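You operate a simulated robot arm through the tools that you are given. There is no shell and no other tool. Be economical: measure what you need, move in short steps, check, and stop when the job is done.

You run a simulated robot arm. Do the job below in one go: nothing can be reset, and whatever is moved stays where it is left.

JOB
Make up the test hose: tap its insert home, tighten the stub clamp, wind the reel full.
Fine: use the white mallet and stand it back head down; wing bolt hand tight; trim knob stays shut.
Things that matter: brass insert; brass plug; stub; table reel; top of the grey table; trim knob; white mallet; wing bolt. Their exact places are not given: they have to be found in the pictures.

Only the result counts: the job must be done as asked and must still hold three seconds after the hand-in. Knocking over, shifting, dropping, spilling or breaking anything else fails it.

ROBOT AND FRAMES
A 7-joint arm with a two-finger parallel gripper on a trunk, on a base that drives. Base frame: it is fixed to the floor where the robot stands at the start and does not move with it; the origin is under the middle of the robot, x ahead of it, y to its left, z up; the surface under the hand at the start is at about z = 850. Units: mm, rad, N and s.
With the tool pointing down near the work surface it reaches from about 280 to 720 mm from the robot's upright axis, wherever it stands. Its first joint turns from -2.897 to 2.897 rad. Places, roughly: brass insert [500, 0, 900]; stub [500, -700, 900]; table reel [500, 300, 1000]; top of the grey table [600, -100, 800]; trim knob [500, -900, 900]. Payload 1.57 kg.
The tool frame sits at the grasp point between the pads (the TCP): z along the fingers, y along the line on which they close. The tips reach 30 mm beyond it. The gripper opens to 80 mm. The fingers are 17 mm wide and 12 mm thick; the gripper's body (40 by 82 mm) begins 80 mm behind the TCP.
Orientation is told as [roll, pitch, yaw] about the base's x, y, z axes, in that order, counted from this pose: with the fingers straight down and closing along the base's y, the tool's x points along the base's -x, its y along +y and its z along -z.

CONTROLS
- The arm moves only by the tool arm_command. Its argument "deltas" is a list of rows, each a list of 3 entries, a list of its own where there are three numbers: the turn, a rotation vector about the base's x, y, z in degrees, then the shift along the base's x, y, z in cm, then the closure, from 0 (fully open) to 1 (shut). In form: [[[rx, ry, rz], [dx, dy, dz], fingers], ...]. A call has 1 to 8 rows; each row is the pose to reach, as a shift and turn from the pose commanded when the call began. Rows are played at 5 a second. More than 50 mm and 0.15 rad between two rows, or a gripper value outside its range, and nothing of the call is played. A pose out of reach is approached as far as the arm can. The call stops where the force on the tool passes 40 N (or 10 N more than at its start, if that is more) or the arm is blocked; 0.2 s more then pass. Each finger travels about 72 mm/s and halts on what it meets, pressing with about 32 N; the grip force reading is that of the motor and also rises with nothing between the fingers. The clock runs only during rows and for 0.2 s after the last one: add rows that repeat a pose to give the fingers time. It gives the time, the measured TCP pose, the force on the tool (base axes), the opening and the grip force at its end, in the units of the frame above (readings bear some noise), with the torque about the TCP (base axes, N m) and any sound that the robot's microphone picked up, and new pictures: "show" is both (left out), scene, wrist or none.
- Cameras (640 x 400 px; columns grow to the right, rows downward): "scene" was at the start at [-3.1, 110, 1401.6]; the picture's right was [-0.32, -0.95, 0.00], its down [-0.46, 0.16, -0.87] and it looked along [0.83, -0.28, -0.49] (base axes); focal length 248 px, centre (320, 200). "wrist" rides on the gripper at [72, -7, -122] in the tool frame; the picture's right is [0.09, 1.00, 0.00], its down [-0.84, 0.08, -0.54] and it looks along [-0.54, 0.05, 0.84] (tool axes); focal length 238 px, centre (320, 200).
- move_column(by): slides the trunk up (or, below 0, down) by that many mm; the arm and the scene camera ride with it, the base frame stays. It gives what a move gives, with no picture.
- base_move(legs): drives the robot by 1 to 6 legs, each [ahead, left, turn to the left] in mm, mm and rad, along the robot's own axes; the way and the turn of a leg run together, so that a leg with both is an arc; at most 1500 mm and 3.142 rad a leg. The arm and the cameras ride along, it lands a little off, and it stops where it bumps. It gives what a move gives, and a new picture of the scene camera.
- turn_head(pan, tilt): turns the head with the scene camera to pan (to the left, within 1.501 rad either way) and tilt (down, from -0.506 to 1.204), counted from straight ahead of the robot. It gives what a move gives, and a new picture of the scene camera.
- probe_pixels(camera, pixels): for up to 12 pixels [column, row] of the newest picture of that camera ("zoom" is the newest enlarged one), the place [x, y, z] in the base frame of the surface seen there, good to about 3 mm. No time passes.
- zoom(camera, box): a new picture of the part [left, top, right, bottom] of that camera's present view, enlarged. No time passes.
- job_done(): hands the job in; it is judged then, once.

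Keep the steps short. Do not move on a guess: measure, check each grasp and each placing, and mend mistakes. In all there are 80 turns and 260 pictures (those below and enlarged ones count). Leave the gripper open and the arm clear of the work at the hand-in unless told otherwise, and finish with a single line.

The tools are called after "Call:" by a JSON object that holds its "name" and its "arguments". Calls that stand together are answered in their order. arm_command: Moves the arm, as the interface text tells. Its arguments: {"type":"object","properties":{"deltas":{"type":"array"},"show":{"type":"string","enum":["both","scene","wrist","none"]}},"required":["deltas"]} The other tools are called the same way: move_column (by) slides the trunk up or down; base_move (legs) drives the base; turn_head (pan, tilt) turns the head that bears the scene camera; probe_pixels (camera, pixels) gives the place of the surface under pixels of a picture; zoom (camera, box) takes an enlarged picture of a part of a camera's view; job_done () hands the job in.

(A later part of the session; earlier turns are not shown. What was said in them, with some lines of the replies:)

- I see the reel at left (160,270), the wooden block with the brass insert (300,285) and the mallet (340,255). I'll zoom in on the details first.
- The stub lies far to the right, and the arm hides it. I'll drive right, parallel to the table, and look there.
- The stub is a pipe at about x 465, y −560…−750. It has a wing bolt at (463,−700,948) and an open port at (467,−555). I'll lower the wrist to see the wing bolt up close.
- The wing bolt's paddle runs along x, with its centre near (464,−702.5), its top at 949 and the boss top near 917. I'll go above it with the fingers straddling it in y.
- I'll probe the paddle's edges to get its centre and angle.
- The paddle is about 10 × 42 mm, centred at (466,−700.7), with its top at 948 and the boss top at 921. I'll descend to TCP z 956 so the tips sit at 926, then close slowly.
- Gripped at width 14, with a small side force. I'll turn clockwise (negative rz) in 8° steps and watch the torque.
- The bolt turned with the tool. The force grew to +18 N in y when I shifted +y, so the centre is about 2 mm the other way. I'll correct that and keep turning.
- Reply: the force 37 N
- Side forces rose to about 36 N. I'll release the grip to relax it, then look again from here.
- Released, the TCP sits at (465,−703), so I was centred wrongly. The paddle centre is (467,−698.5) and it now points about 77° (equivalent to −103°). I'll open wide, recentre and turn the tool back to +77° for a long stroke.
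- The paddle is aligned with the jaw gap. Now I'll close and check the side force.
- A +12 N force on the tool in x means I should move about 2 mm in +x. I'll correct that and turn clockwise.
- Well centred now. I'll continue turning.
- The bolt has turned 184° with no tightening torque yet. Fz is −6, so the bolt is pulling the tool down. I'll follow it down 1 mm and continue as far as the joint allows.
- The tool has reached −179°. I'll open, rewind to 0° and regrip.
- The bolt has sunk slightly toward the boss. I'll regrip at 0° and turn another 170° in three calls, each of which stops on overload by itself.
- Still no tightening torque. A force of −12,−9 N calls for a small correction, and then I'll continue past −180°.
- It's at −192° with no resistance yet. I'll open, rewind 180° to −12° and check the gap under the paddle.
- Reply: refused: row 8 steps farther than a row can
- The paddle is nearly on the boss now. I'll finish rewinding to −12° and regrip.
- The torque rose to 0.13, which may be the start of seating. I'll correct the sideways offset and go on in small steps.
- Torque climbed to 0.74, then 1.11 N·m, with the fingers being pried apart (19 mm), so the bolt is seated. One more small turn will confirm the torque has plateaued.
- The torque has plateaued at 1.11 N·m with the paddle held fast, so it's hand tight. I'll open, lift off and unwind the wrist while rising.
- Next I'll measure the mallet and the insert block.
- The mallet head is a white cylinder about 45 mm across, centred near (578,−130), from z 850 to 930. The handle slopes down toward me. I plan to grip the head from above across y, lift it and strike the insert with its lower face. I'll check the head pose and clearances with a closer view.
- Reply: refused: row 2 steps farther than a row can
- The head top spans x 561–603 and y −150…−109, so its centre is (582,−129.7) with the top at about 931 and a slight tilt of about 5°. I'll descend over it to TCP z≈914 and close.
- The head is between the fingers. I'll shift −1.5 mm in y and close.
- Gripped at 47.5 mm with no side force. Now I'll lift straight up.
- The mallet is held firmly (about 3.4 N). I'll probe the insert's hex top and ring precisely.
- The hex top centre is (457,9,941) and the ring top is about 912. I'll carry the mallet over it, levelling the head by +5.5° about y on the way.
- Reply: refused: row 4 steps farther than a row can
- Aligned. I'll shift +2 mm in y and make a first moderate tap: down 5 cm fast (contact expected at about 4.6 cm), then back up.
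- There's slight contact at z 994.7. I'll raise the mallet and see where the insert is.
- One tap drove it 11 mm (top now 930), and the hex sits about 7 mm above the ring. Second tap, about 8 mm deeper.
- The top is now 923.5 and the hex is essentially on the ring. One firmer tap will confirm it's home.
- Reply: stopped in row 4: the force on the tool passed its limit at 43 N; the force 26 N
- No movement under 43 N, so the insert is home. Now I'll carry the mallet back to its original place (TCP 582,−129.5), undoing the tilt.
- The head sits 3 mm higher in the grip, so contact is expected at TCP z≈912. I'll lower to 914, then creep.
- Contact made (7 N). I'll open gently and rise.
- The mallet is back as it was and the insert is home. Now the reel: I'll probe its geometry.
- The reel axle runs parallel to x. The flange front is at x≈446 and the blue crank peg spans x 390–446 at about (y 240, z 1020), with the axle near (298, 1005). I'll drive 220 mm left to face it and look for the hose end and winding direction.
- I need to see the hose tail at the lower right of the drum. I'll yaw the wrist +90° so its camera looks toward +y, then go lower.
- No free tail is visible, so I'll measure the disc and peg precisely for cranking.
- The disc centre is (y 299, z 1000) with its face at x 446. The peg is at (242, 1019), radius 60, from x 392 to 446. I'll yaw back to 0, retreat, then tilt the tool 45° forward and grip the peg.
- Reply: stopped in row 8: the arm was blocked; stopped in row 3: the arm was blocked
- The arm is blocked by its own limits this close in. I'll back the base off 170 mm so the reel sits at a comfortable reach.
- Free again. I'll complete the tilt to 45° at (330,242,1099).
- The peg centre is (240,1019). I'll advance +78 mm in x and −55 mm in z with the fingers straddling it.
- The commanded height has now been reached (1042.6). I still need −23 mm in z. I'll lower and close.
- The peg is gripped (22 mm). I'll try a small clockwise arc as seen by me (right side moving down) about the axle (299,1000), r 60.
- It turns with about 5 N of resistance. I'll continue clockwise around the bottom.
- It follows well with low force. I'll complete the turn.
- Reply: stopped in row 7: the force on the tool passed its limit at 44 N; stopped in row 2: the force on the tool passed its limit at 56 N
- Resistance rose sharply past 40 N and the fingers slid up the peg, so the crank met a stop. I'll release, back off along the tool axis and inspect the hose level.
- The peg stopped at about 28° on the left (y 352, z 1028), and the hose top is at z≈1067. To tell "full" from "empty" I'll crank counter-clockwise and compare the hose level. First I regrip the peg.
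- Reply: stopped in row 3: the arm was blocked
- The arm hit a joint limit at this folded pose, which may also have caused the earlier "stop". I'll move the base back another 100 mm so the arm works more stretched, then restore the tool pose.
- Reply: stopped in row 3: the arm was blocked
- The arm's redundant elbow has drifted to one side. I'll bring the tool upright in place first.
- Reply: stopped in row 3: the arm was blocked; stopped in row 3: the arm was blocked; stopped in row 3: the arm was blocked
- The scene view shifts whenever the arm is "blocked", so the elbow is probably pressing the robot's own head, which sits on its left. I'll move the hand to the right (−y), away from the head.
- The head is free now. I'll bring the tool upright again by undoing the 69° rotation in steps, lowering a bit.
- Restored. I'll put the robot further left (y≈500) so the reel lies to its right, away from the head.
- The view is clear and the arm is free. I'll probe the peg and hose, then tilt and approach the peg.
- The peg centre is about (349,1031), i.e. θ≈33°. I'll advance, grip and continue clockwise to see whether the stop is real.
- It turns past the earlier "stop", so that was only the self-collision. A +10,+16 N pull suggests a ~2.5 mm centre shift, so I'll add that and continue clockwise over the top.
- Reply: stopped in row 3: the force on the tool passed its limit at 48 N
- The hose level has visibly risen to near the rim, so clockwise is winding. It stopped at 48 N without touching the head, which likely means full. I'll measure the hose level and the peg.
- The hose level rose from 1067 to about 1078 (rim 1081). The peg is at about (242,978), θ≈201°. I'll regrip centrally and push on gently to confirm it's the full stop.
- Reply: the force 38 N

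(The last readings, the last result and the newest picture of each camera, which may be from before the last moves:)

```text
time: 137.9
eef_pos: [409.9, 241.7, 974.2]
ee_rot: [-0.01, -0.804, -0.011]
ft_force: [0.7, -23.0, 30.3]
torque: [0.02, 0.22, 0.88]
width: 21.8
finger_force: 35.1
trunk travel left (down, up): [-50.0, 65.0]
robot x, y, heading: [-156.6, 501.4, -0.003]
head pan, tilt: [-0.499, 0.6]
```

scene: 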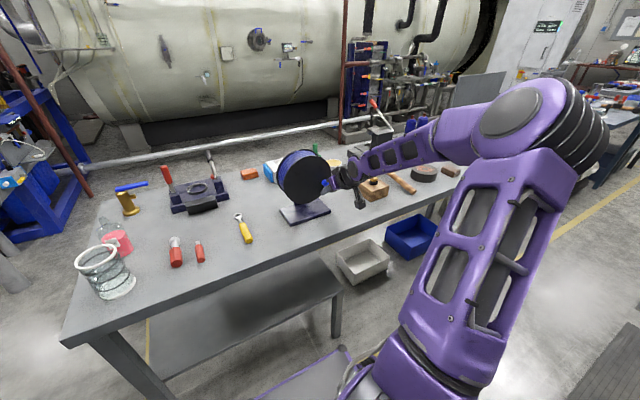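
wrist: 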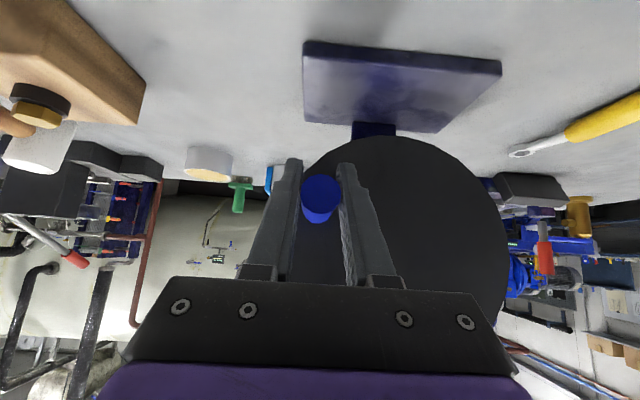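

It's a hard stop at 38 N, so the reel is full. I'll open with the push still in the winding direction, then retreat along the tool axis.

Call:
{"name": "arm_command", "arguments": {"deltas": [[[0, 0, 0], [0, 0, 0], 0.6], [[0, 0, 0], [0, 0, 0], 0.2], [[0, 0, 0], [0, 0, 0], 0], [[0, 0, 0], [-3, 0, 3], 0], [[0, 0, 0], [-6, 0, 6], 0], [[0, 0, 0], [-8.5, -1, 9], 0], [[0, 0, 0], [-9, -3, 13], 0], [[0, 0, 0], [-9, -5, 17], 0]]}}

Call:
{"name": "zoom", "arguments": {"camera": "scene", "box": [250, 120, 390, 240]}}

Call:
{"name": "zoom", "arguments": {"camera": "scene", "box": [350, 90, 560, 220]}}

```text
time: 139.7
eef_pos: [319.9, 198.0, 1139.9]
ee_rot: [-0.006, -0.794, -0.008]
ft_force: [0.0, 0.2, -0.3]
torque: [0.01, 0.03, -0.02]
width: 79.5
finger_force: 0.1
trunk travel left (down, up): [-50.0, 65.0]
robot x, y, heading: [-160.8, 507.4, -0.007]
head pan, tilt: [-0.499, 0.6]
```

scene: 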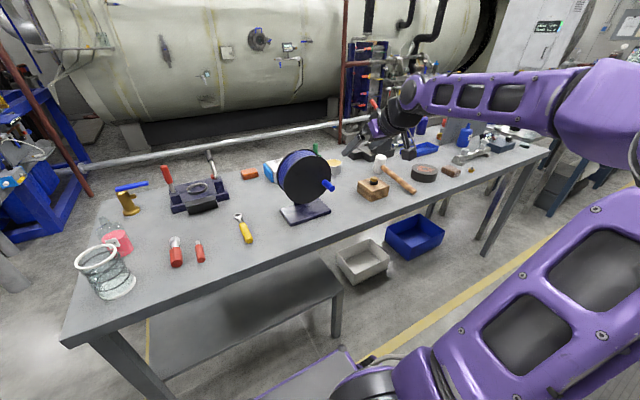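
wrist: 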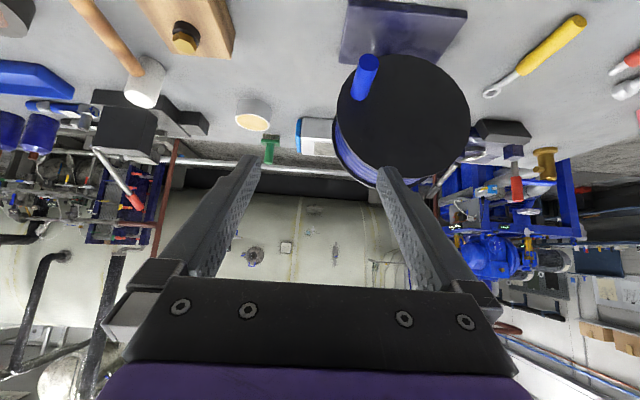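

```text
3.33 times, centred on (320, 180) of scene
```

zoom: 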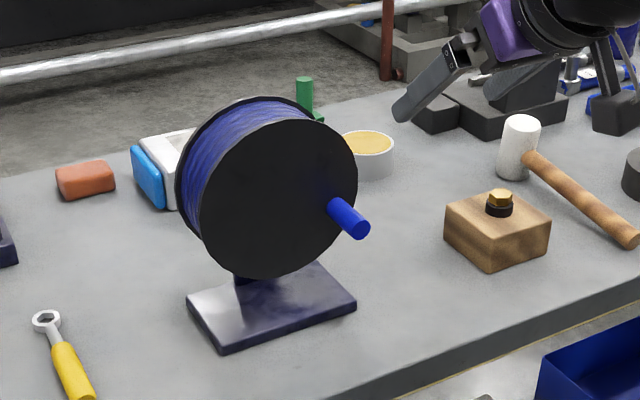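

```text
3.05 times, centred on (455, 155) of scene
```

zoom: 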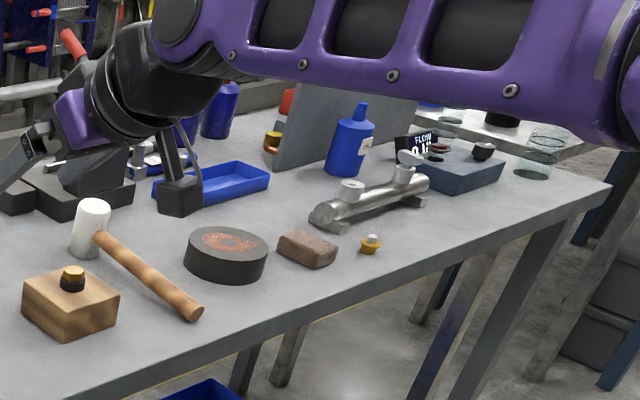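

The reel is full. A last check on the stub, meter and mallet, and I'll bring the tool upright and clear.

Call:
{"name": "arm_command", "arguments": {"deltas": [[[0, 8, 0], [0, -1, 2], 0], [[0, 16, 0], [0, -2, 4], 0], [[0, 24, 0], [0, -3, 6], 0], [[0, 32, 0], [0, -4, 7], 0], [[0, 40, 0], [0, -4, 8], 0], [[0, 45, 0], [0, -4, 8], 0]], "show": "scene"}}

Call:
{"name": "zoom", "arguments": {"camera": "scene", "box": [440, 110, 540, 180]}}

Call:
{"name": "zoom", "arguments": {"camera": "scene", "box": [340, 130, 450, 210]}}

```text
time: 141.1
eef_pos: [319.4, 156.4, 1220.9]
ee_rot: [-0.013, -0.008, -0.006]
ft_force: [0.2, -0.8, 0.4]
torque: [0.0, -0.01, 0.01]
width: 80.0
finger_force: 0.0
trunk travel left (down, up): [-50.0, 65.0]
robot x, y, heading: [-161.6, 503.7, -0.011]
head pan, tilt: [-0.499, 0.6]
```

scene: 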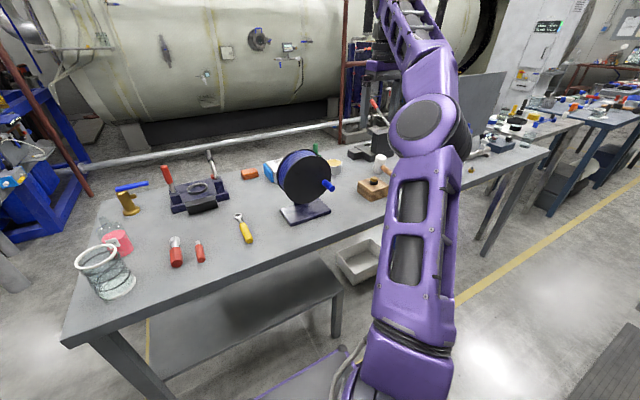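

```text
5.71 times, centred on (490, 145) of scene
```

zoom: 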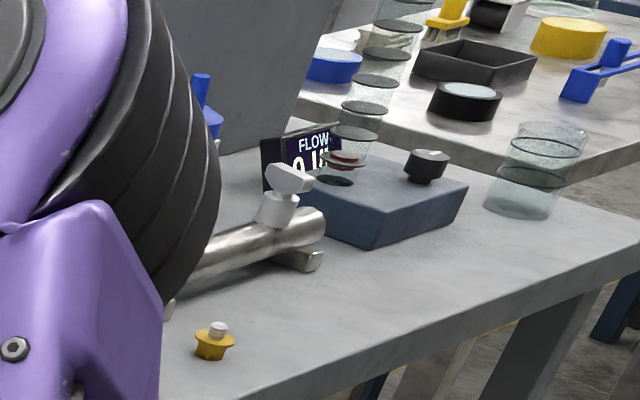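

```text
5.00 times, centred on (395, 170) of scene
```

zoom: 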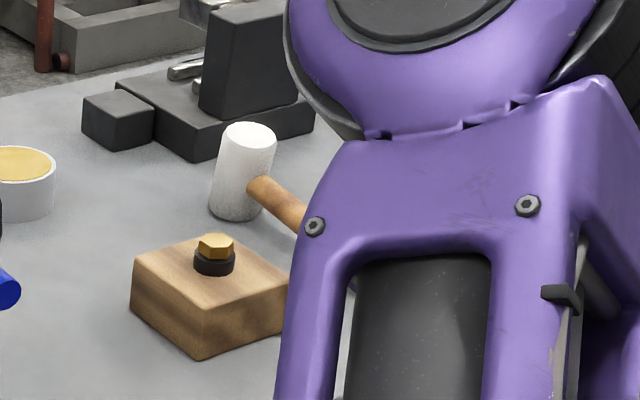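

The insert is seated, the wing bolt is tight, the reel is full and the mallet is back head down. The flow reads 0 and the knob is untouched. The gripper is open and clear, so I'm handing in.

Call:
{"name": "job_done", "arguments": {}}

```text
The job is handed in.
```

The test hose is made up and handed in: insert home, wing bolt hand tight (about 1.1 N·m), reel wound clockwise to its full stop, mallet back head down, trim knob and brass plug untouched.
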